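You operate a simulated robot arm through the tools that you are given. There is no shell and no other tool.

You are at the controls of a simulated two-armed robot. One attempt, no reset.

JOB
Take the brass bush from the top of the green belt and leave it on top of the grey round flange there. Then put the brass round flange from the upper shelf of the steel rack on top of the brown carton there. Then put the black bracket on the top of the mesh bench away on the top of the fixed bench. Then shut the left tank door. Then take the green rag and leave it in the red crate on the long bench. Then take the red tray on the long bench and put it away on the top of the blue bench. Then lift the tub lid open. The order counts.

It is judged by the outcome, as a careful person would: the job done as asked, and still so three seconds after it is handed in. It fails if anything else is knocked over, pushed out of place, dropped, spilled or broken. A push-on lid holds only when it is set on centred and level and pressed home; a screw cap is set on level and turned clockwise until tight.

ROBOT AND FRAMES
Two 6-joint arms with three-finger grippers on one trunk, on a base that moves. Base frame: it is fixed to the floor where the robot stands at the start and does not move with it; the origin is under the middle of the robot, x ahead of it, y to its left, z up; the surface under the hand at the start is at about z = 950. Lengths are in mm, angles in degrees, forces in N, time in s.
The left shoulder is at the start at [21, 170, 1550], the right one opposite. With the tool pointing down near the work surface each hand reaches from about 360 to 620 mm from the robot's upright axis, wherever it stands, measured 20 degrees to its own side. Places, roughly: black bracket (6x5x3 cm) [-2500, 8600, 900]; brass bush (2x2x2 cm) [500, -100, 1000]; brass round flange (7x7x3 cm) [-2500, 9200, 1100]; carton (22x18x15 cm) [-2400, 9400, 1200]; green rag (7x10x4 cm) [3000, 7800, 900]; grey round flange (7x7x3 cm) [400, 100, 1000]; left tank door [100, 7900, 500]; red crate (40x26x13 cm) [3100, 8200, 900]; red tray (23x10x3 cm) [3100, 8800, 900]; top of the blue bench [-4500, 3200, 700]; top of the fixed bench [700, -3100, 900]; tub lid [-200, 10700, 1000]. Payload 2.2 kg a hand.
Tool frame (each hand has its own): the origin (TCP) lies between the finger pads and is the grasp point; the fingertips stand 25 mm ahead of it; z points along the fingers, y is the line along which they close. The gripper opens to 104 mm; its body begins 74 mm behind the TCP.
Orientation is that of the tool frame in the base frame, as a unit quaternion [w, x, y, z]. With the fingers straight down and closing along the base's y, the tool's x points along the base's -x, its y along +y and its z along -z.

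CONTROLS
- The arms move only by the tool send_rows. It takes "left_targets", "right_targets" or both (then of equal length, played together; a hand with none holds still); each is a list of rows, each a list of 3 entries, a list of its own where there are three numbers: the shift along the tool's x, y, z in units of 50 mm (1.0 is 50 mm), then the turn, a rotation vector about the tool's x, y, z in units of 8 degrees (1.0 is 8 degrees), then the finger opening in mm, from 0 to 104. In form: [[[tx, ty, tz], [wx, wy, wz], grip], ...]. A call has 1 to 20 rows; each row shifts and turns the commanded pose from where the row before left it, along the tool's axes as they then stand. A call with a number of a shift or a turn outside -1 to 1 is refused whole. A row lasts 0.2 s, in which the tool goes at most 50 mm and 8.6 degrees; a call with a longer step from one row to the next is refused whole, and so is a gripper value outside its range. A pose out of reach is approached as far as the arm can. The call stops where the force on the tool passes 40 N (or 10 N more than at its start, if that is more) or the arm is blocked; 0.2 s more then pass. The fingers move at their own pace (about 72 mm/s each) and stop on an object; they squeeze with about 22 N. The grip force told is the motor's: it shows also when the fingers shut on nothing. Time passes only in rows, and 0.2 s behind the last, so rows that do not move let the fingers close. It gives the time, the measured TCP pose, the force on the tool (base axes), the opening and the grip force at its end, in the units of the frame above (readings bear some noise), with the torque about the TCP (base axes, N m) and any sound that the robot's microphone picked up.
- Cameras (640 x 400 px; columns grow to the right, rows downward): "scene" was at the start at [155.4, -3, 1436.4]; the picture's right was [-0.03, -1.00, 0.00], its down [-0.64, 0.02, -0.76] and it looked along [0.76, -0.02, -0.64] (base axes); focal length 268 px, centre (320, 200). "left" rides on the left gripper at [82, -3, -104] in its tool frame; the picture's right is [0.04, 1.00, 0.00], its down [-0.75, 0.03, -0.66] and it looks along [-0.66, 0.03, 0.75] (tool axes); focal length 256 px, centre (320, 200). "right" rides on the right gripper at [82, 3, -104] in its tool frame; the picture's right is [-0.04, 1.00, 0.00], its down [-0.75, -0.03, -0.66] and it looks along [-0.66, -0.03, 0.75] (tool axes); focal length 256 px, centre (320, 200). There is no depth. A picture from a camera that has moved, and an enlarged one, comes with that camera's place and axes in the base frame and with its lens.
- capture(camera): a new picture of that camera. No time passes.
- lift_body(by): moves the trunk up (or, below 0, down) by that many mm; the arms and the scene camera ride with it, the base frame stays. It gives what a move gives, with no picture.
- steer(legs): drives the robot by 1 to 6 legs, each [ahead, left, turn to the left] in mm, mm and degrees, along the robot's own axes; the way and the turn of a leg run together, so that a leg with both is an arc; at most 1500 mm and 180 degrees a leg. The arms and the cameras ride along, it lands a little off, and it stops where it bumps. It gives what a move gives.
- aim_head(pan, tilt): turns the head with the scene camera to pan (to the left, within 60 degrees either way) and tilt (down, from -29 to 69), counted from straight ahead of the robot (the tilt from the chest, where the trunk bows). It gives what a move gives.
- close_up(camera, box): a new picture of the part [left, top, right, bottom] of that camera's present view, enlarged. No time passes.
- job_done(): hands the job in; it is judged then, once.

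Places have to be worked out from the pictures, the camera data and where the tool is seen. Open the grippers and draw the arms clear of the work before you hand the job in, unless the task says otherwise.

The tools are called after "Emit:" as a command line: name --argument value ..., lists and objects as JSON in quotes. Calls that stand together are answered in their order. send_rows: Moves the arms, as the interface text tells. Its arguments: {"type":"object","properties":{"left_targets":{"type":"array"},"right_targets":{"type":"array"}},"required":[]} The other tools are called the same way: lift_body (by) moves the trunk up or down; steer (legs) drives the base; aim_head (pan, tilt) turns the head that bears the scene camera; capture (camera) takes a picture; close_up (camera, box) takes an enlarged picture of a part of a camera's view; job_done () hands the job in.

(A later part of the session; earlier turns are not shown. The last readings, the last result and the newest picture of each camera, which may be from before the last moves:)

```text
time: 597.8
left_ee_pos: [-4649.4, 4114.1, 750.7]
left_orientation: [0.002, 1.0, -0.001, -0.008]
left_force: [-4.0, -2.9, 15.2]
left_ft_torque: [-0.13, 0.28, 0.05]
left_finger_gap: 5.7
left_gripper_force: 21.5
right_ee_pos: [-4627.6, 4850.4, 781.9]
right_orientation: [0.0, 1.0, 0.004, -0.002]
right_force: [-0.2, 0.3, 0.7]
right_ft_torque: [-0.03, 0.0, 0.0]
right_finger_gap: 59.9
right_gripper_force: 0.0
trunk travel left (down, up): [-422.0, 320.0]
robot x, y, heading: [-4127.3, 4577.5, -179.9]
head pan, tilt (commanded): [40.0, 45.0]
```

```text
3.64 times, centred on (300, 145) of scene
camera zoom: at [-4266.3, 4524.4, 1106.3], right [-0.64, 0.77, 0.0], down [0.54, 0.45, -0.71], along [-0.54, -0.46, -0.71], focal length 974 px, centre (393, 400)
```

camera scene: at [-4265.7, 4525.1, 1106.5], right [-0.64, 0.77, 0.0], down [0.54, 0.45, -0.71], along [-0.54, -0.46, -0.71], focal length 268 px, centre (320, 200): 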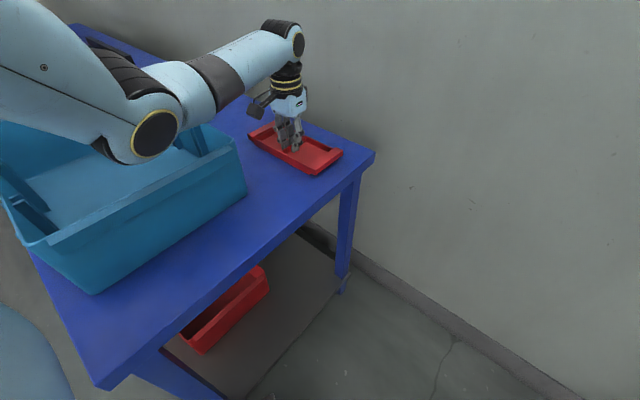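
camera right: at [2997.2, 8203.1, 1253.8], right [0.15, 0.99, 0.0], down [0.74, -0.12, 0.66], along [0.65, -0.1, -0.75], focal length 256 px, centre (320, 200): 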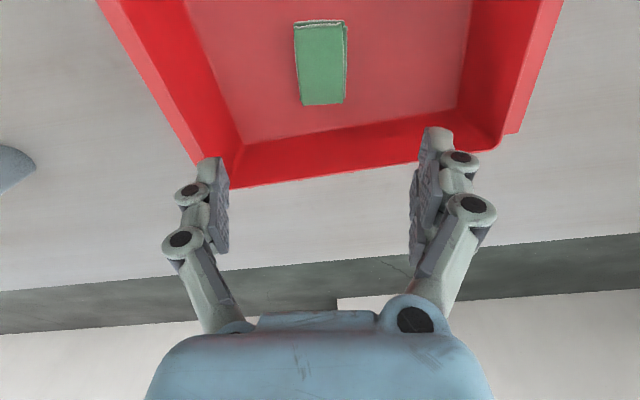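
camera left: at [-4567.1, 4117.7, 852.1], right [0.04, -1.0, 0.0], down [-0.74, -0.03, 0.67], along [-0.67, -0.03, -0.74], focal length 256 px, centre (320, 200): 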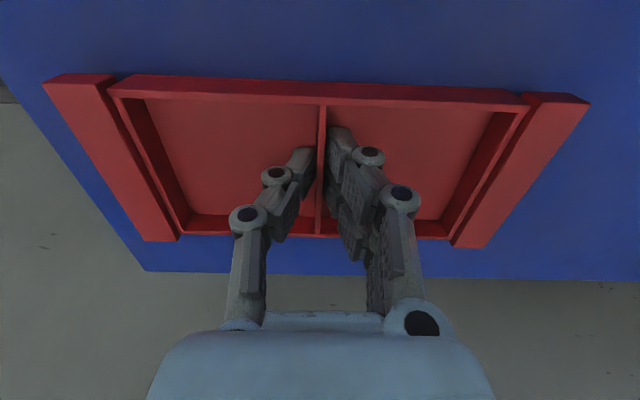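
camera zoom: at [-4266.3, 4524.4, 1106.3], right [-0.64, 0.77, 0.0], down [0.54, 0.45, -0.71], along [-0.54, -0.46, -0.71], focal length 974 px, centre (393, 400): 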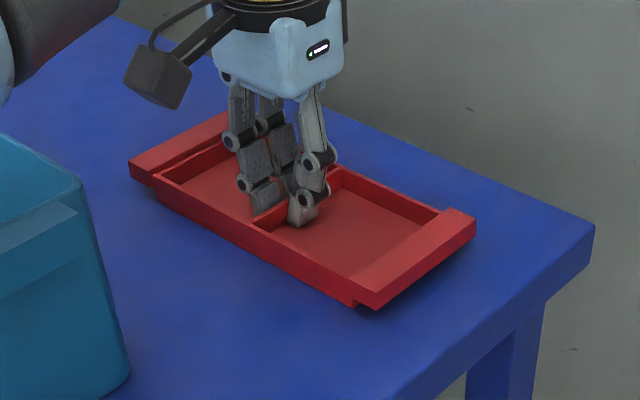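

The tray sits on the blue bench. I ease up another 2 mm and open the fingers inside the compartments.

Emit:
send_rows --left_targets '[[[0, 0, -0.04], [0, 0, 0], 0], [[0, 0, 0], [0, 0, 0], 8], [[0, 0, 0], [0, 0, 0], 14], [[0, 0, 0], [0, 0, 0], 22], [[0, 0, 0], [0, 0, 0], 34], [[0, 0, 0], [0, 0, 0], 34]]'

Emit:
capture --camera "left"

```text
time: 599.2
left_ee_pos: [-4648.5, 4114.9, 751.7]
left_orientation: [0.0, 1.0, 0.0, -0.006]
left_force: [0.4, 0.5, 4.3]
left_ft_torque: [0.01, -0.06, -0.01]
left_finger_gap: 34.0
left_gripper_force: 0.1
right_ee_pos: [-4628.9, 4849.7, 783.1]
right_orientation: [-0.001, 1.0, 0.003, -0.002]
right_force: [-0.4, -0.2, -0.4]
right_ft_torque: [-0.03, -0.01, 0.0]
right_finger_gap: 60.0
right_gripper_force: 0.0
trunk travel left (down, up): [-422.0, 320.0]
robot x, y, heading: [-4131.1, 4577.1, -179.9]
head pan, tilt (commanded): [40.0, 45.0]
```

```text
taken
camera left: at [-4566.5, 4117.8, 853.0], right [0.04, -1.0, 0.0], down [-0.75, -0.03, 0.67], along [-0.66, -0.03, -0.75], focal length 256 px, centre (320, 200)
```

left: 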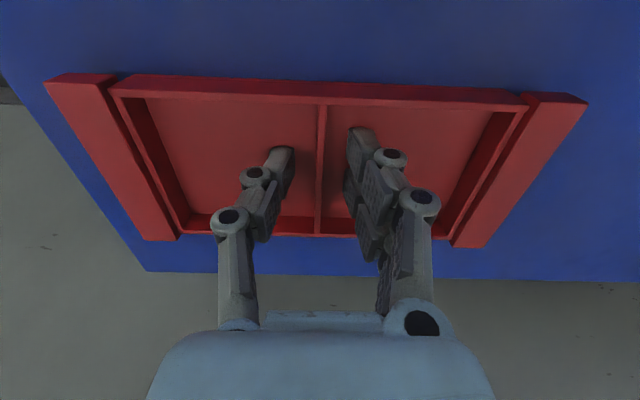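

Released. I raise the hand straight up, first gently with the arm, then with the trunk, and check the tray stays put.

Emit:
send_rows --left_targets '[[[0, 0, -0.1], [0, 0, 0], 34], [[0, 0, -0.3], [0, 0, 0], 34], [[0, 0, -0.5], [0, 0, 0], 34], [[0, 0, 0], [0, 0, 0], 34]]'

Emit:
lift_body --by 320

Emit:
capture --camera "scene"

Emit:
capture --camera "left"

```text
time: 600.2
left_ee_pos: [-4647.4, 4114.0, 794.1]
left_orientation: [0.0, 1.0, -0.001, -0.006]
left_force: [0.3, -0.6, 0.7]
left_ft_torque: [0.02, -0.01, 0.03]
left_finger_gap: 34.3
left_gripper_force: 0.0
right_ee_pos: [-4629.1, 4849.2, 781.8]
right_orientation: [0.0, 1.0, 0.004, -0.001]
right_force: [-0.4, -0.1, 0.8]
right_ft_torque: [0.0, 0.01, 0.01]
right_finger_gap: 60.1
right_gripper_force: 0.1
trunk travel left (down, up): [-422.0, 320.0]
robot x, y, heading: [-4129.4, 4574.5, -179.9]
head pan, tilt (commanded): [40.0, 45.0]
```

```text
time: 603.3
left_ee_pos: [-4648.3, 4115.0, 1116.1]
left_orientation: [0.0, 1.0, -0.001, -0.005]
left_force: [-0.6, 0.4, 0.0]
left_ft_torque: [0.0, 0.01, -0.01]
left_finger_gap: 34.2
left_gripper_force: 0.1
right_ee_pos: [-4629.6, 4849.5, 1101.6]
right_orientation: [0.0, 1.0, 0.004, -0.001]
right_force: [0.1, -0.1, -0.3]
right_ft_torque: [0.04, 0.03, 0.02]
right_finger_gap: 60.3
right_gripper_force: 0.1
trunk travel left (down, up): [-742.0, 0.0]
robot x, y, heading: [-4127.7, 4577.4, -180.0]
head pan, tilt (commanded): [40.0, 45.0]
```

```text
taken
camera scene: at [-4263.3, 4523.9, 1429.2], right [-0.64, 0.77, 0.0], down [0.54, 0.45, -0.71], along [-0.54, -0.45, -0.71], focal length 268 px, centre (320, 200)
```

scene: 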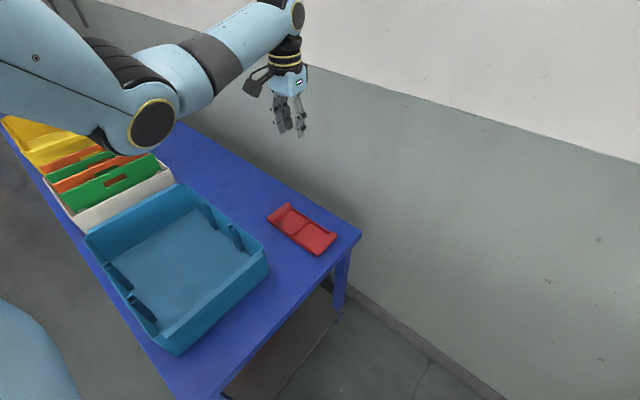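

```text
taken
camera left: at [-4566.3, 4117.4, 1218.0], right [0.04, -1.0, 0.0], down [-0.75, -0.03, 0.67], along [-0.66, -0.03, -0.75], focal length 256 px, centre (320, 200)
```

left: 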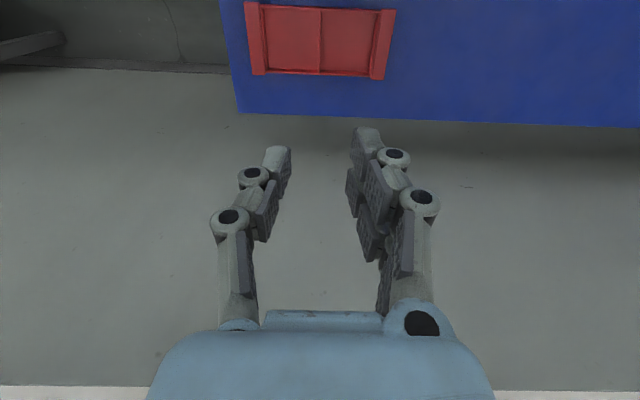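

The tray rests on the blue bench. Last is the tub lid at the back wall. I back out, restore the arm poses, turn north and drive back up the lane.

Emit:
steer --legs '[[-650, 0, 0]]'

Emit:
send_rows --left_targets '[[[0, -0.6, -0.2], [0, 0, 0], 60], [[0, -0.6, -0.2], [0, 0, 0], 60], [[-0.2, -0.6, -0.2], [0, 0, 0], 60], [[-0.2, -0.6, -0.2], [0, 0, 0], 60], [[-0.2, -0.6, -0.2], [0, 0, 0], 60]]' --right_targets '[[[-0.4, 0, -0.5], [0, 0, 0], 60], [[-0.4, 0, -0.5], [0, 0, 0], 60], [[-0.4, 0, -0.5], [0, 0, 0], 60], [[-0.3, 0, -0.5], [0, 0, 0], 60], [[0, 0, 0], [0, 0, 0], 60]]'

Emit:
steer --legs '[[0, 0, -90]]'

Emit:
aim_head --pan 0 --tilt 20

Emit:
capture --camera "scene"

```text
time: 606.9
left_ee_pos: [-4017.0, 4115.6, 1116.9]
left_orientation: [0.0, 1.0, -0.004, -0.006]
left_force: [-0.2, -0.2, 0.5]
left_ft_torque: [-0.02, 0.02, -0.01]
left_finger_gap: 34.1
left_gripper_force: 0.0
right_ee_pos: [-3991.0, 4851.7, 1101.3]
right_orientation: [0.001, 1.0, 0.0, -0.001]
right_force: [-0.6, -1.0, 0.3]
right_ft_torque: [0.0, -0.01, -0.03]
right_finger_gap: 60.2
right_gripper_force: 0.0
trunk travel left (down, up): [-742.0, 0.0]
robot x, y, heading: [-3494.8, 4573.7, 179.5]
head pan, tilt (commanded): [40.0, 45.0]
```

```text
time: 608.1
left_ee_pos: [-4041.3, 4268.7, 1165.7]
left_orientation: [0.001, 1.0, -0.004, -0.006]
left_force: [0.7, 0.0, 0.3]
left_ft_torque: [-0.03, 0.0, 0.02]
left_finger_gap: 59.9
left_gripper_force: 0.0
right_ee_pos: [-4065.7, 4851.6, 1202.9]
right_orientation: [0.001, 1.0, 0.0, 0.0]
right_force: [0.0, 0.5, 0.7]
right_ft_torque: [-0.01, 0.02, 0.02]
right_finger_gap: 59.9
right_gripper_force: 0.1
trunk travel left (down, up): [-742.0, 0.0]
robot x, y, heading: [-3490.0, 4574.3, 179.7]
head pan, tilt (commanded): [40.0, 45.0]
```

```text
time: 612.2
left_ee_pos: [-3818.7, 5111.5, 1165.2]
left_orientation: [-0.004, 0.716, -0.698, -0.006]
left_force: [-1.0, -1.3, 0.2]
left_ft_torque: [0.0, 0.0, -0.03]
left_finger_gap: 59.8
left_gripper_force: 0.1
right_ee_pos: [-3238.8, 5153.0, 1202.9]
right_orientation: [-0.001, 0.719, -0.695, -0.001]
right_force: [0.0, -0.4, -0.5]
right_ft_torque: [-0.02, 0.03, -0.01]
right_finger_gap: 59.8
right_gripper_force: 0.0
trunk travel left (down, up): [-742.0, 0.0]
robot x, y, heading: [-3493.6, 4575.8, 91.3]
head pan, tilt (commanded): [40.0, 45.0]
```

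```text
time: 613.3
left_ee_pos: [-3820.2, 5111.4, 1165.2]
left_orientation: [-0.003, 0.716, -0.698, -0.004]
left_force: [0.8, -0.4, 0.1]
left_ft_torque: [0.01, 0.03, -0.02]
left_finger_gap: 59.7
left_gripper_force: 0.0
right_ee_pos: [-3238.0, 5154.8, 1203.3]
right_orientation: [0.0, 0.719, -0.695, -0.001]
right_force: [0.0, 0.0, -0.5]
right_ft_torque: [-0.02, -0.01, 0.01]
right_finger_gap: 59.8
right_gripper_force: 0.0
trunk travel left (down, up): [-742.0, 0.0]
robot x, y, heading: [-3491.0, 4570.6, 91.4]
head pan, tilt (commanded): [0.0, 20.0]
```

```text
taken
camera scene: at [-3498.5, 4737.5, 1467.9], right [1.0, 0.03, 0.0], down [0.01, -0.34, -0.94], along [-0.03, 0.94, -0.34], focal length 268 px, centre (320, 200)
```

scene: 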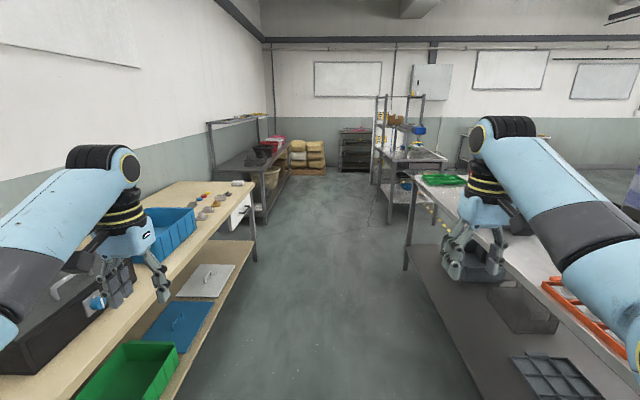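

The lane north is clear. I drive up to y≈7390 and turn right to face east toward the gap.

Emit:
steer --legs '[[0, 0, -1.5], [1400, 0, 0], [1410, 0, 0], [0, 0, -91]]'

Emit:
capture --camera "scene"

```text
time: 631.1
left_ee_pos: [-3041.7, 7681.2, 1164.9]
left_orientation: [0.005, -0.002, 1.0, 0.0]
left_force: [-0.4, 0.7, 0.2]
left_ft_torque: [-0.01, -0.01, -0.01]
left_finger_gap: 59.9
left_gripper_force: 0.0
right_ee_pos: [-3011.7, 7100.1, 1201.6]
right_orientation: [0.001, -0.006, 1.0, 0.0]
right_force: [0.8, -0.4, 0.2]
right_ft_torque: [0.01, 0.01, 0.02]
right_finger_gap: 59.9
right_gripper_force: 0.0
trunk travel left (down, up): [-742.0, 0.0]
robot x, y, heading: [-3581.2, 7368.3, 0.1]
head pan, tilt (commanded): [0.0, 20.0]
```

```text
taken
camera scene: at [-3423.2, 7369.0, 1468.0], right [0.01, -1.0, 0.0], down [-0.34, 0.0, -0.94], along [0.94, 0.0, -0.34], focal length 268 px, centre (320, 200)
```

scene: 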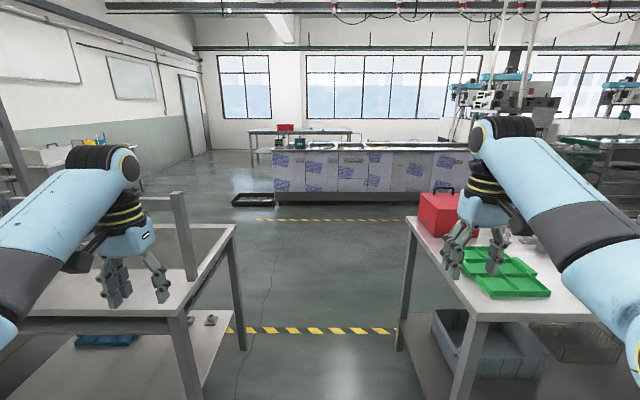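

The gap is straight ahead with even clearance. I drive east through it back to the aisle.

Emit:
steer --legs '[[1000, 0, 0]]'

Emit:
steer --legs '[[1000, 0, 0]]'

Emit:
capture --camera "scene"

```text
time: 636.2
left_ee_pos: [-2044.3, 7684.5, 1164.7]
left_orientation: [0.006, 0.0, 1.0, 0.0]
left_force: [-0.1, -0.1, 0.0]
left_ft_torque: [0.01, -0.02, -0.01]
left_finger_gap: 60.1
left_gripper_force: 0.1
right_ee_pos: [-2015.5, 7101.6, 1202.9]
right_orientation: [0.001, -0.005, 1.0, 0.001]
right_force: [-0.1, 0.3, 1.3]
right_ft_torque: [0.02, 0.02, -0.04]
right_finger_gap: 60.2
right_gripper_force: 0.1
trunk travel left (down, up): [-742.0, 0.0]
robot x, y, heading: [-2590.7, 7373.7, 0.2]
head pan, tilt (commanded): [0.0, 20.0]
```

```text
time: 641.5
left_ee_pos: [-1043.6, 7706.8, 1164.7]
left_orientation: [0.007, -0.01, 1.0, 0.001]
left_force: [1.3, -0.2, -1.0]
left_ft_torque: [0.01, 0.0, -0.01]
left_finger_gap: 59.9
left_gripper_force: 0.0
right_ee_pos: [-1003.7, 7126.3, 1203.0]
right_orientation: [0.001, -0.015, 1.0, 0.0]
right_force: [0.7, 1.6, 0.2]
right_ft_torque: [-0.01, -0.01, 0.0]
right_finger_gap: 60.0
right_gripper_force: 0.1
trunk travel left (down, up): [-742.0, 0.0]
robot x, y, heading: [-1579.3, 7383.3, 1.3]
head pan, tilt (commanded): [0.0, 20.0]
```

```text
taken
camera scene: at [-1418.4, 7387.4, 1467.9], right [0.02, -1.0, 0.0], down [-0.34, -0.01, -0.94], along [0.94, 0.02, -0.34], focal length 268 px, centre (320, 200)
```

scene: 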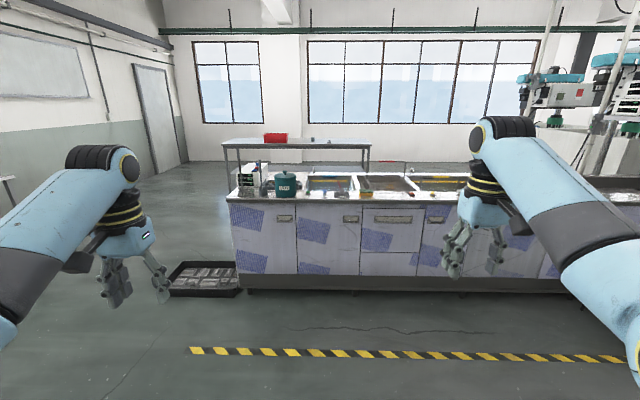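

I'm back in the aisle (the tank door is still shut). I go forward a bit, turn north and approach the back-wall bench with the tub.

Emit:
steer --legs '[[700, 0, 0], [0, 0, 89], [1400, 0, 0], [500, 0, 0]]'

Emit:
aim_head --pan -20 --tilt 20

Emit:
capture --camera "scene"

```text
time: 658.2
left_ee_pos: [-1210.5, 9850.6, 1165.7]
left_orientation: [0.004, -0.706, 0.708, 0.005]
left_force: [-0.2, 0.3, 0.3]
left_ft_torque: [-0.03, -0.02, -0.01]
left_finger_gap: 59.9
left_gripper_force: 0.1
right_ee_pos: [-628.2, 9878.8, 1202.1]
right_orientation: [-0.001, 0.709, -0.705, -0.001]
right_force: [0.5, -0.5, 0.5]
right_ft_torque: [0.02, 0.02, -0.01]
right_finger_gap: 59.7
right_gripper_force: 0.2
trunk travel left (down, up): [-742.0, 0.0]
robot x, y, heading: [-900.7, 9303.9, 89.9]
head pan, tilt (commanded): [0.0, 20.0]
```

```text
time: 659.0
left_ee_pos: [-1210.1, 9850.9, 1165.1]
left_orientation: [-0.003, 0.707, -0.707, -0.005]
left_force: [-0.2, 1.0, -0.4]
left_ft_torque: [0.0, 0.01, 0.02]
left_finger_gap: 60.1
left_gripper_force: 0.1
right_ee_pos: [-628.1, 9879.5, 1202.4]
right_orientation: [-0.001, 0.709, -0.705, -0.001]
right_force: [-0.4, -1.4, 0.1]
right_ft_torque: [0.01, -0.02, 0.0]
right_finger_gap: 60.2
right_gripper_force: 0.0
trunk travel left (down, up): [-742.0, 0.0]
robot x, y, heading: [-902.5, 9304.3, 90.0]
head pan, tilt (commanded): [-20.0, 20.0]
```

```text
taken
camera scene: at [-868.2, 9462.3, 1468.0], right [0.94, -0.34, 0.0], down [-0.12, -0.32, -0.94], along [0.32, 0.88, -0.34], focal length 268 px, centre (320, 200)
```

scene: 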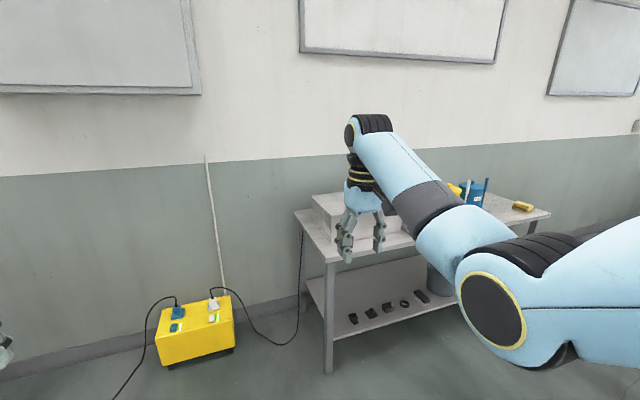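

The tub is hidden behind the arm. I shift right about 550 mm for a clear view of it.

Emit:
steer --legs '[[0, -560, 0]]'

Emit:
aim_head --pan 0 --tilt 20

Emit:
capture --camera "scene"

Emit:
close_up --camera "scene" --box '[230, 150, 430, 270]'

```text
time: 662.2
left_ee_pos: [-651.2, 9849.4, 1164.2]
left_orientation: [0.003, -0.705, 0.709, 0.005]
left_force: [-0.2, -0.3, -0.7]
left_ft_torque: [0.01, -0.03, -0.02]
left_finger_gap: 60.1
left_gripper_force: 0.1
right_ee_pos: [-68.1, 9876.2, 1203.8]
right_orientation: [0.0, 0.708, -0.706, -0.001]
right_force: [0.4, -0.8, 0.2]
right_ft_torque: [0.0, 0.02, 0.01]
right_finger_gap: 60.3
right_gripper_force: 0.0
trunk travel left (down, up): [-742.0, 0.0]
robot x, y, heading: [-342.2, 9303.4, 89.4]
head pan, tilt (commanded): [-20.0, 20.0]
```

```text
time: 663.0
left_ee_pos: [-651.4, 9850.8, 1164.7]
left_orientation: [0.003, -0.705, 0.709, 0.005]
left_force: [0.1, -0.2, 1.4]
left_ft_torque: [-0.01, 0.04, 0.01]
left_finger_gap: 60.0
left_gripper_force: 0.1
right_ee_pos: [-68.9, 9875.5, 1202.2]
right_orientation: [-0.001, 0.708, -0.706, -0.001]
right_force: [-0.9, -0.1, 0.1]
right_ft_torque: [-0.02, 0.01, 0.0]
right_finger_gap: 60.1
right_gripper_force: 0.0
trunk travel left (down, up): [-742.0, 0.0]
robot x, y, heading: [-344.0, 9303.6, 89.7]
head pan, tilt (commanded): [0.0, 20.0]
```

```text
taken
camera scene: at [-341.8, 9466.8, 1468.0], right [1.0, -0.01, 0.0], down [0.0, -0.34, -0.94], along [0.01, 0.94, -0.34], focal length 268 px, centre (320, 200)
```

scene: 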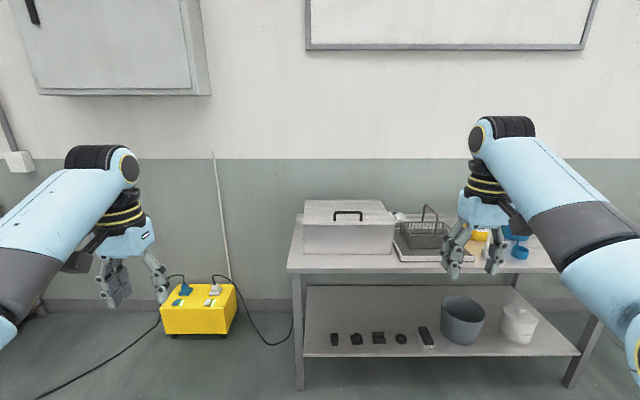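

```text
3.20 times, centred on (330, 210) of scene
camera zoom: at [-341.8, 9466.8, 1468.0], right [1.0, -0.01, 0.0], down [0.0, -0.34, -0.94], along [0.01, 0.94, -0.34], focal length 857 px, centre (288, 168)
```

zoom: 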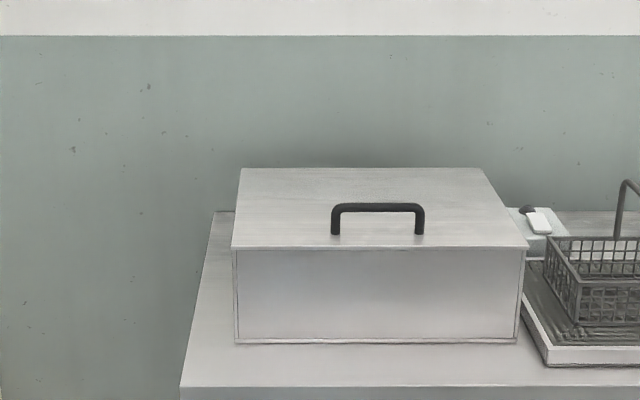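

The tub is a grey box with a lid and a black handle near its front edge (bar along x, ≈[-209, 10550], ~42 mm above the lid); the hinge must be at the back. I turn the right hand 90° to close fore-and-aft on the bar, move it inward, then approach.

Emit:
send_rows --right_targets '[[[0, 0, 0.1], [0, 0, 0.94], 60], [[0, 0, 0.1], [0, 0, 0.94], 60], [[0, 0, 0.1], [0, 0, 0.94], 60], [[0, 0, 0.1], [0, 0, 0.94], 60], [[0, 0, 0.1], [0, 0, 0.94], 60], [[0, 0, 0.1], [0, 0, 0.94], 60], [[0, 0, 0.1], [0, 0, 0.94], 60], [[0, 0, 0.1], [0, 0, 0.94], 60], [[0, 0, 0], [0, 0, 0.94], 60], [[0, 0, 0], [0, 0, 0.94], 60], [[0, 0, 0], [0, 0, 0.94], 60], [[0, 0, 0], [0, 0, 0.91], 60], [[0.5, 0, 0], [0, 0, 0], 60], [[0.5, 0, 0], [0, 0, 0], 60], [[0.5, 0, 0], [0, 0, 0], 60], [[0.5, 0, 0], [0, 0, 0], 60], [[0.5, 0, 0], [0, 0, 0], 60], [[0.5, 0, 0], [0, 0, 0], 60], [[0, 0, 0], [0, 0, 0], 60]]'

Emit:
steer --legs '[[350, 0, 0.4]]'

Emit:
capture --camera "scene"

Emit:
capture --camera "right"

```text
time: 667.0
left_ee_pos: [-649.8, 9851.3, 1164.4]
left_orientation: [0.004, -0.705, 0.709, 0.005]
left_force: [0.1, -0.1, 0.1]
left_ft_torque: [0.01, 0.04, -0.03]
left_finger_gap: 60.1
left_gripper_force: 0.1
right_ee_pos: [-216.9, 9874.2, 1163.8]
right_orientation: [0.0, -0.001, 1.0, 0.001]
right_force: [-0.3, -0.4, -0.1]
right_ft_torque: [0.03, 0.04, 0.03]
right_finger_gap: 60.3
right_gripper_force: 0.1
trunk travel left (down, up): [-742.0, 0.0]
robot x, y, heading: [-343.7, 9297.1, 89.8]
head pan, tilt (commanded): [0.0, 20.0]
```

```text
time: 669.3
left_ee_pos: [-646.3, 10203.9, 1164.0]
left_orientation: [0.004, -0.703, 0.711, 0.005]
left_force: [-0.3, 0.5, 0.1]
left_ft_torque: [-0.01, 0.01, 0.0]
left_finger_gap: 60.1
left_gripper_force: 0.0
right_ee_pos: [-213.3, 10226.5, 1161.4]
right_orientation: [0.0, 0.0, 1.0, 0.0]
right_force: [1.2, -0.2, 0.4]
right_ft_torque: [0.01, 0.01, -0.02]
right_finger_gap: 60.0
right_gripper_force: 0.0
trunk travel left (down, up): [-742.0, 0.0]
robot x, y, heading: [-338.9, 9654.4, 89.2]
head pan, tilt (commanded): [0.0, 20.0]
```

```text
taken
camera scene: at [-338.7, 9819.2, 1467.9], right [1.0, -0.01, 0.0], down [0.0, -0.34, -0.94], along [0.01, 0.94, -0.34], focal length 268 px, centre (320, 200)
```

scene: 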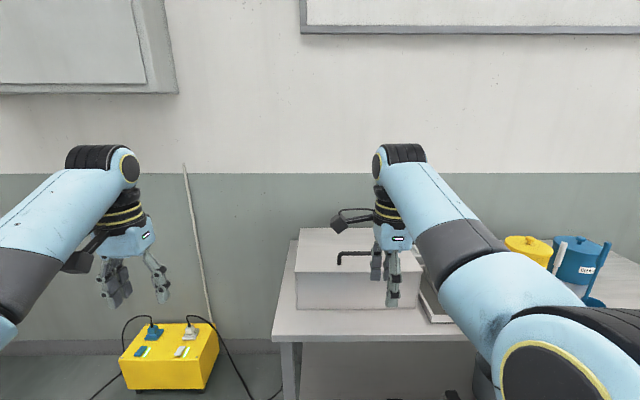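

```text
taken
camera right: at [-294.1, 10229.5, 1265.6], right [0.04, 1.0, 0.0], down [0.75, -0.03, 0.66], along [0.66, -0.03, -0.75], focal length 256 px, centre (320, 200)
```

right: 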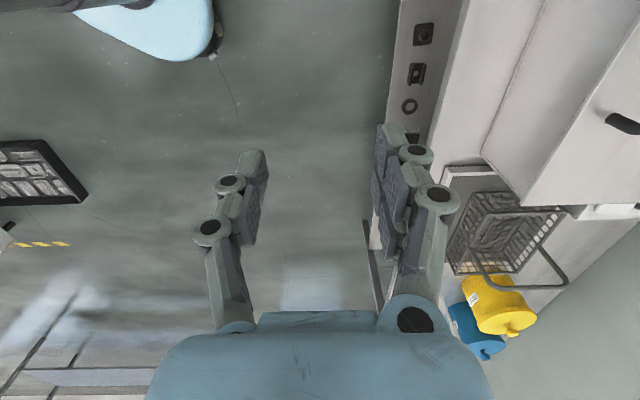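

I zoom in on the tub and its handle from here to fix positions by triangulation.

Emit:
close_up --camera "scene" --box '[270, 210, 450, 330]'

Emit:
close_up --camera "right" --box '[440, 0, 640, 220]'

```text
3.33 times, centred on (360, 270) of scene
camera zoom: at [-338.7, 9819.2, 1467.9], right [1.0, -0.01, 0.0], down [0.0, -0.34, -0.94], along [0.01, 0.94, -0.34], focal length 893 px, centre (187, -33)
```

zoom: 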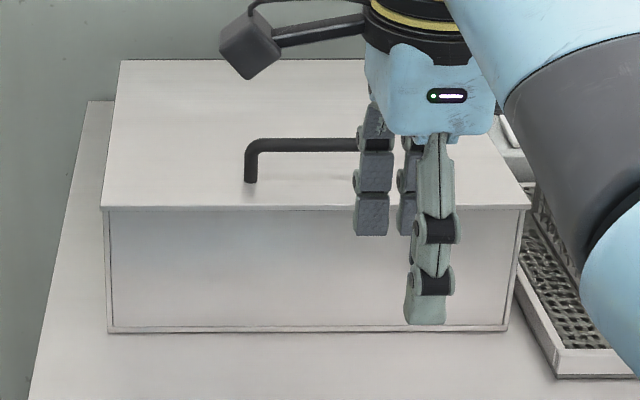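

```text
1.82 times, centred on (540, 110) of right
camera zoom: at [-294.1, 10229.5, 1265.6], right [0.04, 1.0, 0.0], down [0.75, -0.03, 0.66], along [0.66, -0.03, -0.75], focal length 465 px, centre (-80, 364)
```

zoom: 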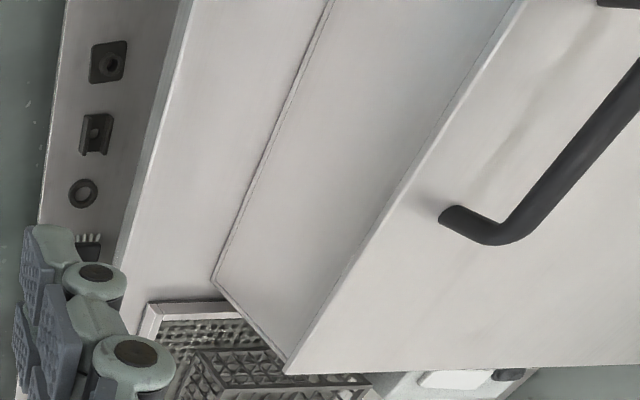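

From two views: lid top z≈960, front edge y≈10539, hinge (back edge) y≈10866, wall y≈11036; handle bar at ≈[-206, 10584, 1002]. Opening past vertical needs ~350 mm of travel in y, which is easiest from the tub's left side with the left hand sweeping sideways. I shift west and turn to face east.

Emit:
steer --legs '[[0, 430, 0.5], [0, 0, -90]]'

Emit:
aim_head --pan 45 --tilt 35

Emit:
capture --camera "scene"

```text
time: 675.8
left_ee_pos: [-225.0, 9961.7, 1164.9]
left_orientation: [0.006, 0.006, 1.0, 0.001]
left_force: [-0.4, -1.5, 1.2]
left_ft_torque: [0.01, -0.02, 0.01]
left_finger_gap: 60.0
left_gripper_force: 0.0
right_ee_pos: [-203.5, 9528.0, 1163.1]
right_orientation: [0.0, 0.709, 0.706, 0.0]
right_force: [0.8, -0.2, -0.1]
right_ft_torque: [-0.02, -0.02, -0.01]
right_finger_gap: 59.8
right_gripper_force: 0.0
trunk travel left (down, up): [-742.0, 0.0]
robot x, y, heading: [-772.2, 9654.4, -0.7]
head pan, tilt (commanded): [0.0, 20.0]
```

```text
time: 677.0
left_ee_pos: [-224.9, 9962.2, 1164.1]
left_orientation: [0.006, 0.006, 1.0, 0.002]
left_force: [-1.0, -0.6, -0.1]
left_ft_torque: [0.0, -0.01, 0.02]
left_finger_gap: 60.0
left_gripper_force: 0.1
right_ee_pos: [-203.9, 9528.0, 1161.6]
right_orientation: [0.001, 0.708, 0.706, 0.001]
right_force: [-0.3, 0.6, 0.7]
right_ft_torque: [0.0, -0.02, 0.01]
right_finger_gap: 60.1
right_gripper_force: 0.1
trunk travel left (down, up): [-742.0, 0.0]
robot x, y, heading: [-777.0, 9656.5, -0.8]
head pan, tilt (commanded): [45.0, 35.0]
```

```text
taken
camera scene: at [-640.4, 9716.3, 1444.1], right [0.7, -0.71, 0.0], down [-0.41, -0.4, -0.82], along [0.59, 0.57, -0.57], focal length 268 px, centre (320, 200)
```

scene: 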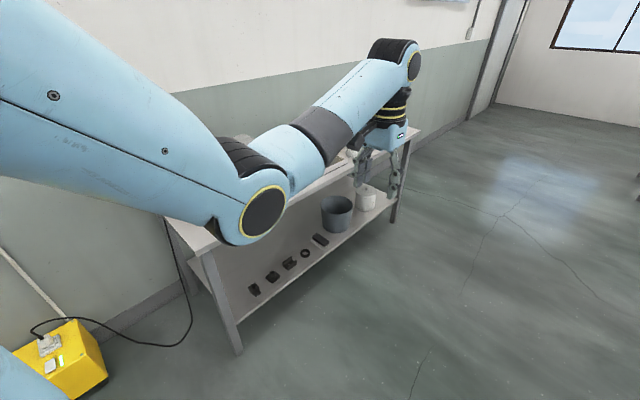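

From this side the way is clear: cable and yellow box stay near the wall, bench leg at ≈[-443, 10513]. I slide left (north) to y≈10380 beside the bench end.

Emit:
steer --legs '[[25, 400, 0.8]]'

Emit:
steer --legs '[[0, 320, 0]]'

Emit:
capture --camera "scene"

Emit:
capture --camera "left"

```text
time: 679.5
left_ee_pos: [-206.6, 10380.0, 1165.4]
left_orientation: [0.006, -0.004, 1.0, 0.0]
left_force: [-0.4, 0.7, 0.5]
left_ft_torque: [0.01, 0.04, -0.02]
left_finger_gap: 59.8
left_gripper_force: 0.2
right_ee_pos: [-175.6, 9948.0, 1163.4]
right_orientation: [0.001, 0.702, 0.713, 0.0]
right_force: [-0.1, -0.4, 0.7]
right_ft_torque: [-0.02, -0.01, 0.01]
right_finger_gap: 59.9
right_gripper_force: 0.0
trunk travel left (down, up): [-742.0, 0.0]
robot x, y, heading: [-748.7, 10062.6, 0.6]
head pan, tilt (commanded): [45.0, 35.0]
```

```text
time: 681.6
left_ee_pos: [-208.5, 10696.9, 1165.2]
left_orientation: [0.006, -0.002, 1.0, 0.0]
left_force: [0.7, -0.7, 0.0]
left_ft_torque: [-0.03, -0.01, -0.04]
left_finger_gap: 60.0
left_gripper_force: 0.1
right_ee_pos: [-178.8, 10264.8, 1161.3]
right_orientation: [0.001, 0.702, 0.712, 0.0]
right_force: [0.5, 0.2, -0.1]
right_ft_torque: [0.03, -0.01, 0.02]
right_finger_gap: 60.0
right_gripper_force: 0.2
trunk travel left (down, up): [-742.0, 0.0]
robot x, y, heading: [-749.8, 10382.8, 0.4]
head pan, tilt (commanded): [45.0, 35.0]
```

```text
taken
camera scene: at [-619.3, 10445.3, 1444.1], right [0.71, -0.7, 0.0], down [-0.4, -0.41, -0.82], along [0.57, 0.58, -0.57], focal length 268 px, centre (320, 200)
```

scene: 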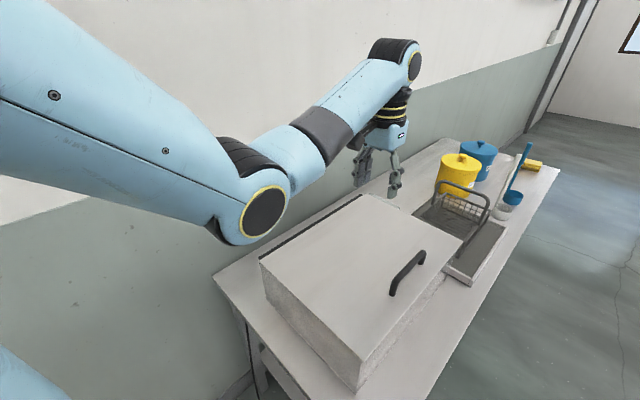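

```text
taken
camera left: at [-291.9, 10692.8, 1266.5], right [-0.05, 1.0, 0.0], down [0.75, 0.03, 0.67], along [0.66, 0.03, -0.75], focal length 256 px, centre (320, 200)
```

left: 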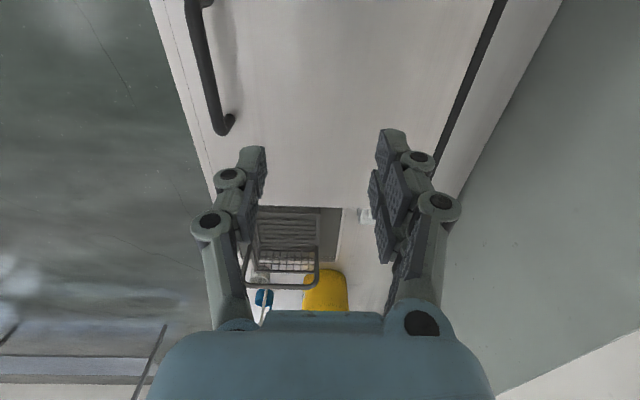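

The hinge strip is visible along the lid's back edge and the handle at about x -269…-160, y≈10592. I lower the trunk 60 mm and bring the left hand over the middle of the handle bar.

Emit:
lift_body --by -60

Emit:
send_rows --left_targets '[[[0.03, -0.7, 0], [0, 0, 0], 60], [[0.02, -0.7, 0], [0, 0, 0], 60], [[0, -0.7, 0], [0, 0, 0], 60], [[0, 0, 0], [0, 0, 0], 60]]'

Emit:
capture --camera "left"

Emit:
capture --camera "scene"

```text
time: 682.6
left_ee_pos: [-208.2, 10696.7, 1106.1]
left_orientation: [0.006, -0.003, 1.0, 0.0]
left_force: [0.4, 0.4, -0.2]
left_ft_torque: [0.01, -0.01, 0.0]
left_finger_gap: 60.0
left_gripper_force: 0.1
right_ee_pos: [-178.7, 10264.5, 1103.1]
right_orientation: [0.0, 0.703, 0.711, 0.001]
right_force: [0.5, -0.3, -0.4]
right_ft_torque: [0.01, -0.01, 0.01]
right_finger_gap: 60.1
right_gripper_force: 0.1
trunk travel left (down, up): [-682.0, 60.0]
robot x, y, heading: [-757.6, 10380.7, 0.4]
head pan, tilt (commanded): [45.0, 35.0]
```

```text
time: 683.6
left_ee_pos: [-211.7, 10595.2, 1105.3]
left_orientation: [0.006, -0.003, 1.0, 0.0]
left_force: [0.0, -0.4, -0.6]
left_ft_torque: [-0.05, 0.03, 0.06]
left_finger_gap: 60.1
left_gripper_force: 0.1
right_ee_pos: [-180.3, 10265.3, 1102.5]
right_orientation: [0.0, 0.702, 0.712, 0.001]
right_force: [-0.8, 0.0, 0.4]
right_ft_torque: [-0.01, -0.02, -0.03]
right_finger_gap: 59.9
right_gripper_force: 0.1
trunk travel left (down, up): [-682.0, 60.0]
robot x, y, heading: [-750.4, 10384.7, 0.4]
head pan, tilt (commanded): [45.0, 35.0]
```

```text
taken
camera left: at [-295.9, 10590.4, 1206.1], right [-0.05, 1.0, 0.0], down [0.75, 0.03, 0.67], along [0.66, 0.03, -0.75], focal length 256 px, centre (320, 200)
```

left: 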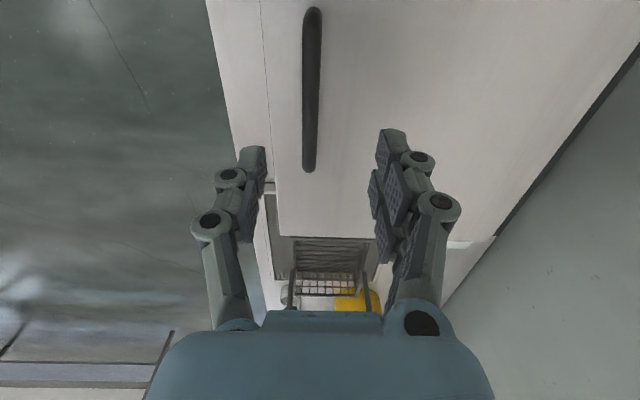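

```text
taken
camera scene: at [-619.2, 10445.8, 1383.9], right [0.71, -0.7, 0.0], down [-0.4, -0.41, -0.82], along [0.57, 0.58, -0.57], focal length 268 px, centre (320, 200)
```

scene: 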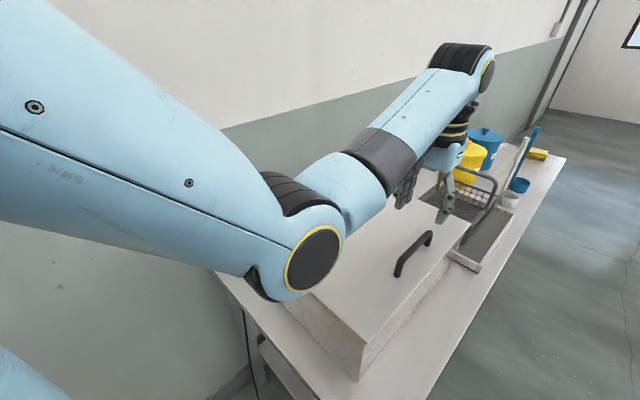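

The bar lies 8 mm toward the front of the hand's centre. I correct that and descend so the pads flank the bar.

Emit:
send_rows --left_targets '[[[0, -0.16, 0.2], [0, 0, 0], 60], [[0, 0, 0.5], [0, 0, 0], 60], [[0, 0, 0.5], [0, 0, 0], 60], [[0, 0, 0.4], [0, 0, 0], 60], [[0, 0, 0], [0, 0, 0], 60]]'

Emit:
capture --camera "left"

Emit:
capture --camera "scene"

```text
time: 684.8
left_ee_pos: [-209.6, 10585.6, 1024.7]
left_orientation: [0.006, -0.003, 1.0, -0.001]
left_force: [0.1, -0.5, -0.8]
left_ft_torque: [-0.01, 0.0, -0.02]
left_finger_gap: 59.9
left_gripper_force: 0.1
right_ee_pos: [-179.2, 10263.5, 1103.1]
right_orientation: [0.001, 0.702, 0.712, 0.001]
right_force: [0.0, -0.8, -0.1]
right_ft_torque: [0.02, 0.01, 0.02]
right_finger_gap: 60.1
right_gripper_force: 0.1
trunk travel left (down, up): [-682.0, 60.0]
robot x, y, heading: [-752.3, 10381.9, 0.4]
head pan, tilt (commanded): [45.0, 35.0]
```

```text
taken
camera left: at [-293.5, 10581.2, 1126.4], right [-0.05, 1.0, 0.0], down [0.75, 0.03, 0.67], along [0.66, 0.03, -0.75], focal length 256 px, centre (320, 200)
```

left: 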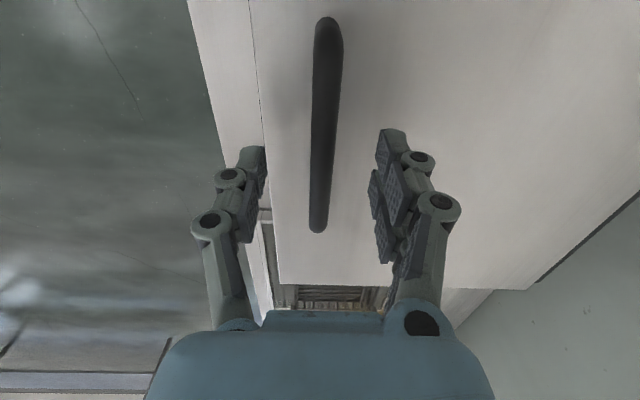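

```text
taken
camera scene: at [-619.3, 10444.9, 1384.0], right [0.71, -0.7, 0.0], down [-0.4, -0.41, -0.82], along [0.57, 0.58, -0.57], focal length 268 px, centre (320, 200)
```

scene: 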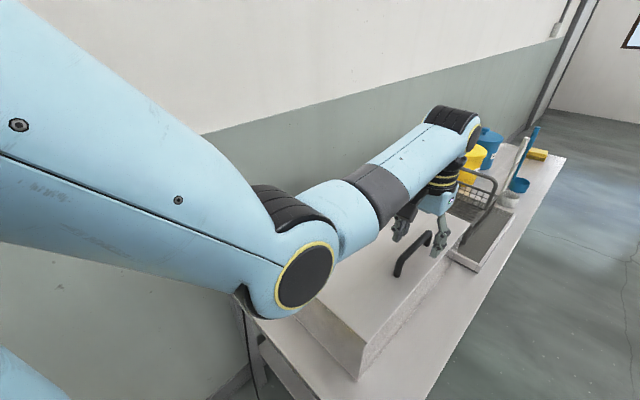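

The bar is centred. I descend the last 20 mm and close on it.

Emit:
send_rows --left_targets '[[[0, 0, 0.2], [0, 0, 0], 60], [[0, 0, 0.2], [0, 0, 0], 60], [[0, 0, 0], [0, 0, 0], 40], [[0, 0, 0], [0, 0, 0], 25], [[0, 0, 0], [0, 0, 0], 10], [[0, 0, 0], [0, 0, 0], 0], [[0, 0, 0], [0, 0, 0], 0]]'

Emit:
capture --camera "left"

Emit:
capture --camera "scene"

```text
time: 686.4
left_ee_pos: [-209.4, 10586.3, 1005.5]
left_orientation: [0.005, -0.002, 1.0, 0.001]
left_force: [0.0, 6.1, -1.5]
left_ft_torque: [0.09, -0.01, -0.32]
left_finger_gap: 7.5
left_gripper_force: 35.4
right_ee_pos: [-179.3, 10265.1, 1102.1]
right_orientation: [0.0, 0.702, 0.712, 0.001]
right_force: [-0.1, 0.4, 0.5]
right_ft_torque: [0.0, 0.01, -0.01]
right_finger_gap: 59.7
right_gripper_force: 0.1
trunk travel left (down, up): [-682.0, 60.0]
robot x, y, heading: [-749.3, 10380.8, 0.6]
head pan, tilt (commanded): [45.0, 35.0]
```

```text
taken
camera left: at [-292.6, 10582.4, 1106.9], right [-0.05, 1.0, 0.0], down [0.75, 0.03, 0.67], along [0.66, 0.03, -0.75], focal length 256 px, centre (320, 200)
```

left: 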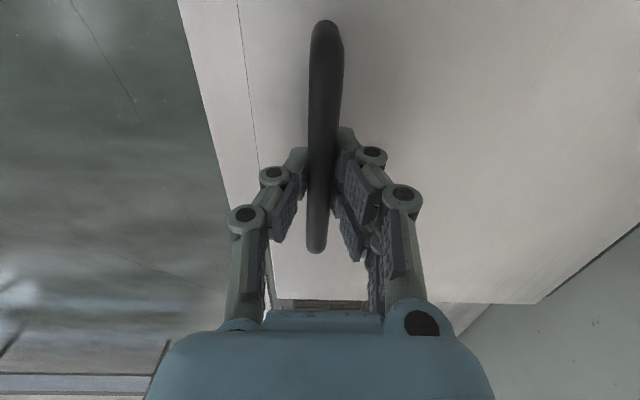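

```text
taken
camera scene: at [-619.0, 10446.1, 1383.9], right [0.71, -0.7, 0.0], down [-0.4, -0.41, -0.82], along [0.57, 0.58, -0.57], focal length 268 px, centre (320, 200)
```

scene: 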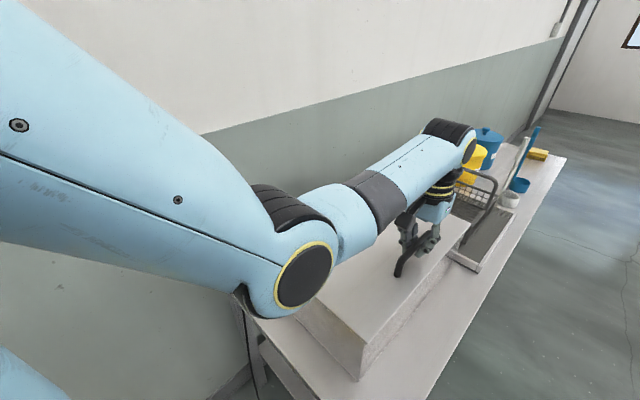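

The bar is gripped. I start lifting along the hinge arc: first about 10°, then check forces and the view.

Emit:
send_rows --left_targets '[[[0, 0.04, -0.244], [0, 0, 0], 0], [[0, 0.054, -0.244], [0, 0, 0], 0], [[0, 0.064, -0.24], [0, 0, 0], 0], [[0, 0.074, -0.238], [0, 0, 0], 0], [[0, 0, 0], [0, 0, 0], 0]]'

Emit:
capture --camera "scene"

Emit:
capture --camera "left"

```text
time: 687.6
left_ee_pos: [-209.4, 10598.7, 1051.4]
left_orientation: [0.005, -0.003, 1.0, 0.0]
left_force: [9.2, 10.6, -11.3]
left_ft_torque: [-0.05, -0.06, -0.56]
left_finger_gap: 8.0
left_gripper_force: 34.7
right_ee_pos: [-176.7, 10265.0, 1101.3]
right_orientation: [0.0, 0.702, 0.712, -0.001]
right_force: [0.2, 0.3, -0.4]
right_ft_torque: [-0.02, 0.0, 0.02]
right_finger_gap: 60.2
right_gripper_force: 0.0
trunk travel left (down, up): [-682.0, 60.0]
robot x, y, heading: [-753.0, 10379.5, 0.5]
head pan, tilt (commanded): [45.0, 35.0]
```

```text
taken
camera scene: at [-616.6, 10447.0, 1383.6], right [0.71, -0.7, 0.0], down [-0.4, -0.41, -0.82], along [0.57, 0.58, -0.58], focal length 268 px, centre (320, 200)
```

scene: 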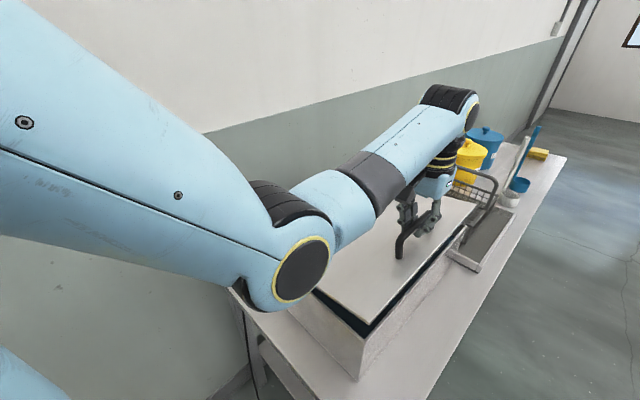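

```text
taken
camera left: at [-292.6, 10593.8, 1153.0], right [-0.05, 1.0, 0.0], down [0.75, 0.03, 0.66], along [0.66, 0.03, -0.75], focal length 256 px, centre (320, 200)
```

left: 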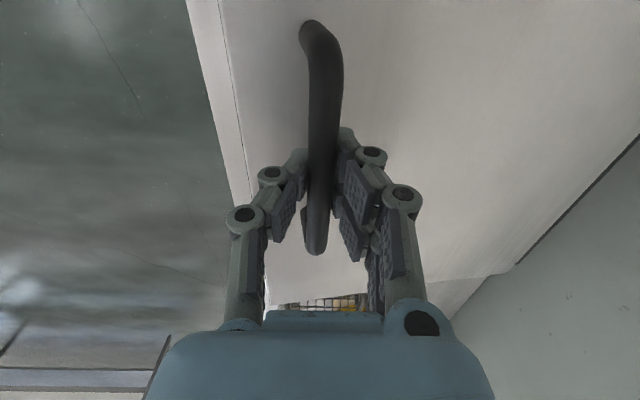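

The lid is hinged at the back and lifting (about 11 N at the handle). Before going further I test whether the hinge holds by itself, by lowering the hand 5 mm and reading the force.

Emit:
send_rows --left_targets '[[[0, -0.02, 0.1], [0, 0, 0], 0], [[0, 0, 0], [0, 0, 0], 0], [[0, 0, 0], [0, 0, 0], 0]]'

```text
time: 688.4
left_ee_pos: [-210.0, 10596.7, 1047.3]
left_orientation: [0.006, -0.002, 1.0, -0.001]
left_force: [8.0, 11.2, -5.7]
left_ft_torque: [-0.01, -0.54, -0.43]
left_finger_gap: 7.8
left_gripper_force: 35.3
right_ee_pos: [-176.9, 10265.4, 1100.6]
right_orientation: [0.001, 0.702, 0.712, -0.001]
right_force: [-0.5, -0.3, -1.0]
right_ft_torque: [-0.04, 0.0, -0.02]
right_finger_gap: 60.1
right_gripper_force: 0.0
trunk travel left (down, up): [-682.0, 60.0]
robot x, y, heading: [-751.7, 10378.7, 0.4]
head pan, tilt (commanded): [45.0, 35.0]
```

The hinge has some friction (about ±3 N on ~8.5 N), so the lid will only hold itself near vertical. From this side my elbow would meet the lid beyond ~40°, so I set it back down gently, release, and will lift from the front instead.

Emit:
send_rows --left_targets '[[[0, -0.06, 0.22], [0, 0, 0], 0], [[0, -0.05, 0.22], [0, 0, 0], 0], [[0, -0.05, 0.22], [0, 0, 0], 0], [[0, -0.04, 0.17], [0, 0, 0], 0], [[0, 0, 0], [0, 0, 0], 0], [[0, 0, 0], [0, 0, 0], 20], [[0, 0, 0], [0, 0, 0], 40], [[0, 0, 0], [0, 0, 0], 60]]'

Emit:
capture --camera "scene"

```text
time: 690.2
left_ee_pos: [-208.9, 10583.3, 1005.6]
left_orientation: [0.005, -0.003, 1.0, 0.0]
left_force: [0.2, -0.4, -0.7]
left_ft_torque: [-0.01, 0.01, 0.03]
left_finger_gap: 59.8
left_gripper_force: 0.2
right_ee_pos: [-178.6, 10262.8, 1103.3]
right_orientation: [0.001, 0.702, 0.712, 0.0]
right_force: [0.2, -0.8, 0.0]
right_ft_torque: [0.02, 0.0, 0.0]
right_finger_gap: 60.3
right_gripper_force: 0.1
trunk travel left (down, up): [-682.0, 60.0]
robot x, y, heading: [-751.2, 10383.5, 0.5]
head pan, tilt (commanded): [45.0, 35.0]
```

```text
taken
camera scene: at [-619.2, 10444.5, 1384.0], right [0.71, -0.7, 0.0], down [-0.4, -0.41, -0.82], along [0.57, 0.58, -0.57], focal length 268 px, centre (320, 200)
```

scene: 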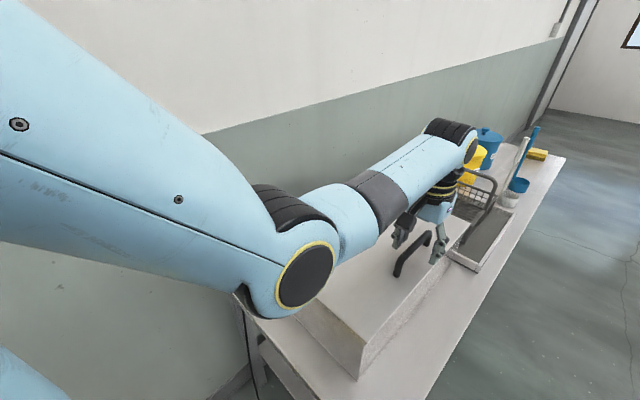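

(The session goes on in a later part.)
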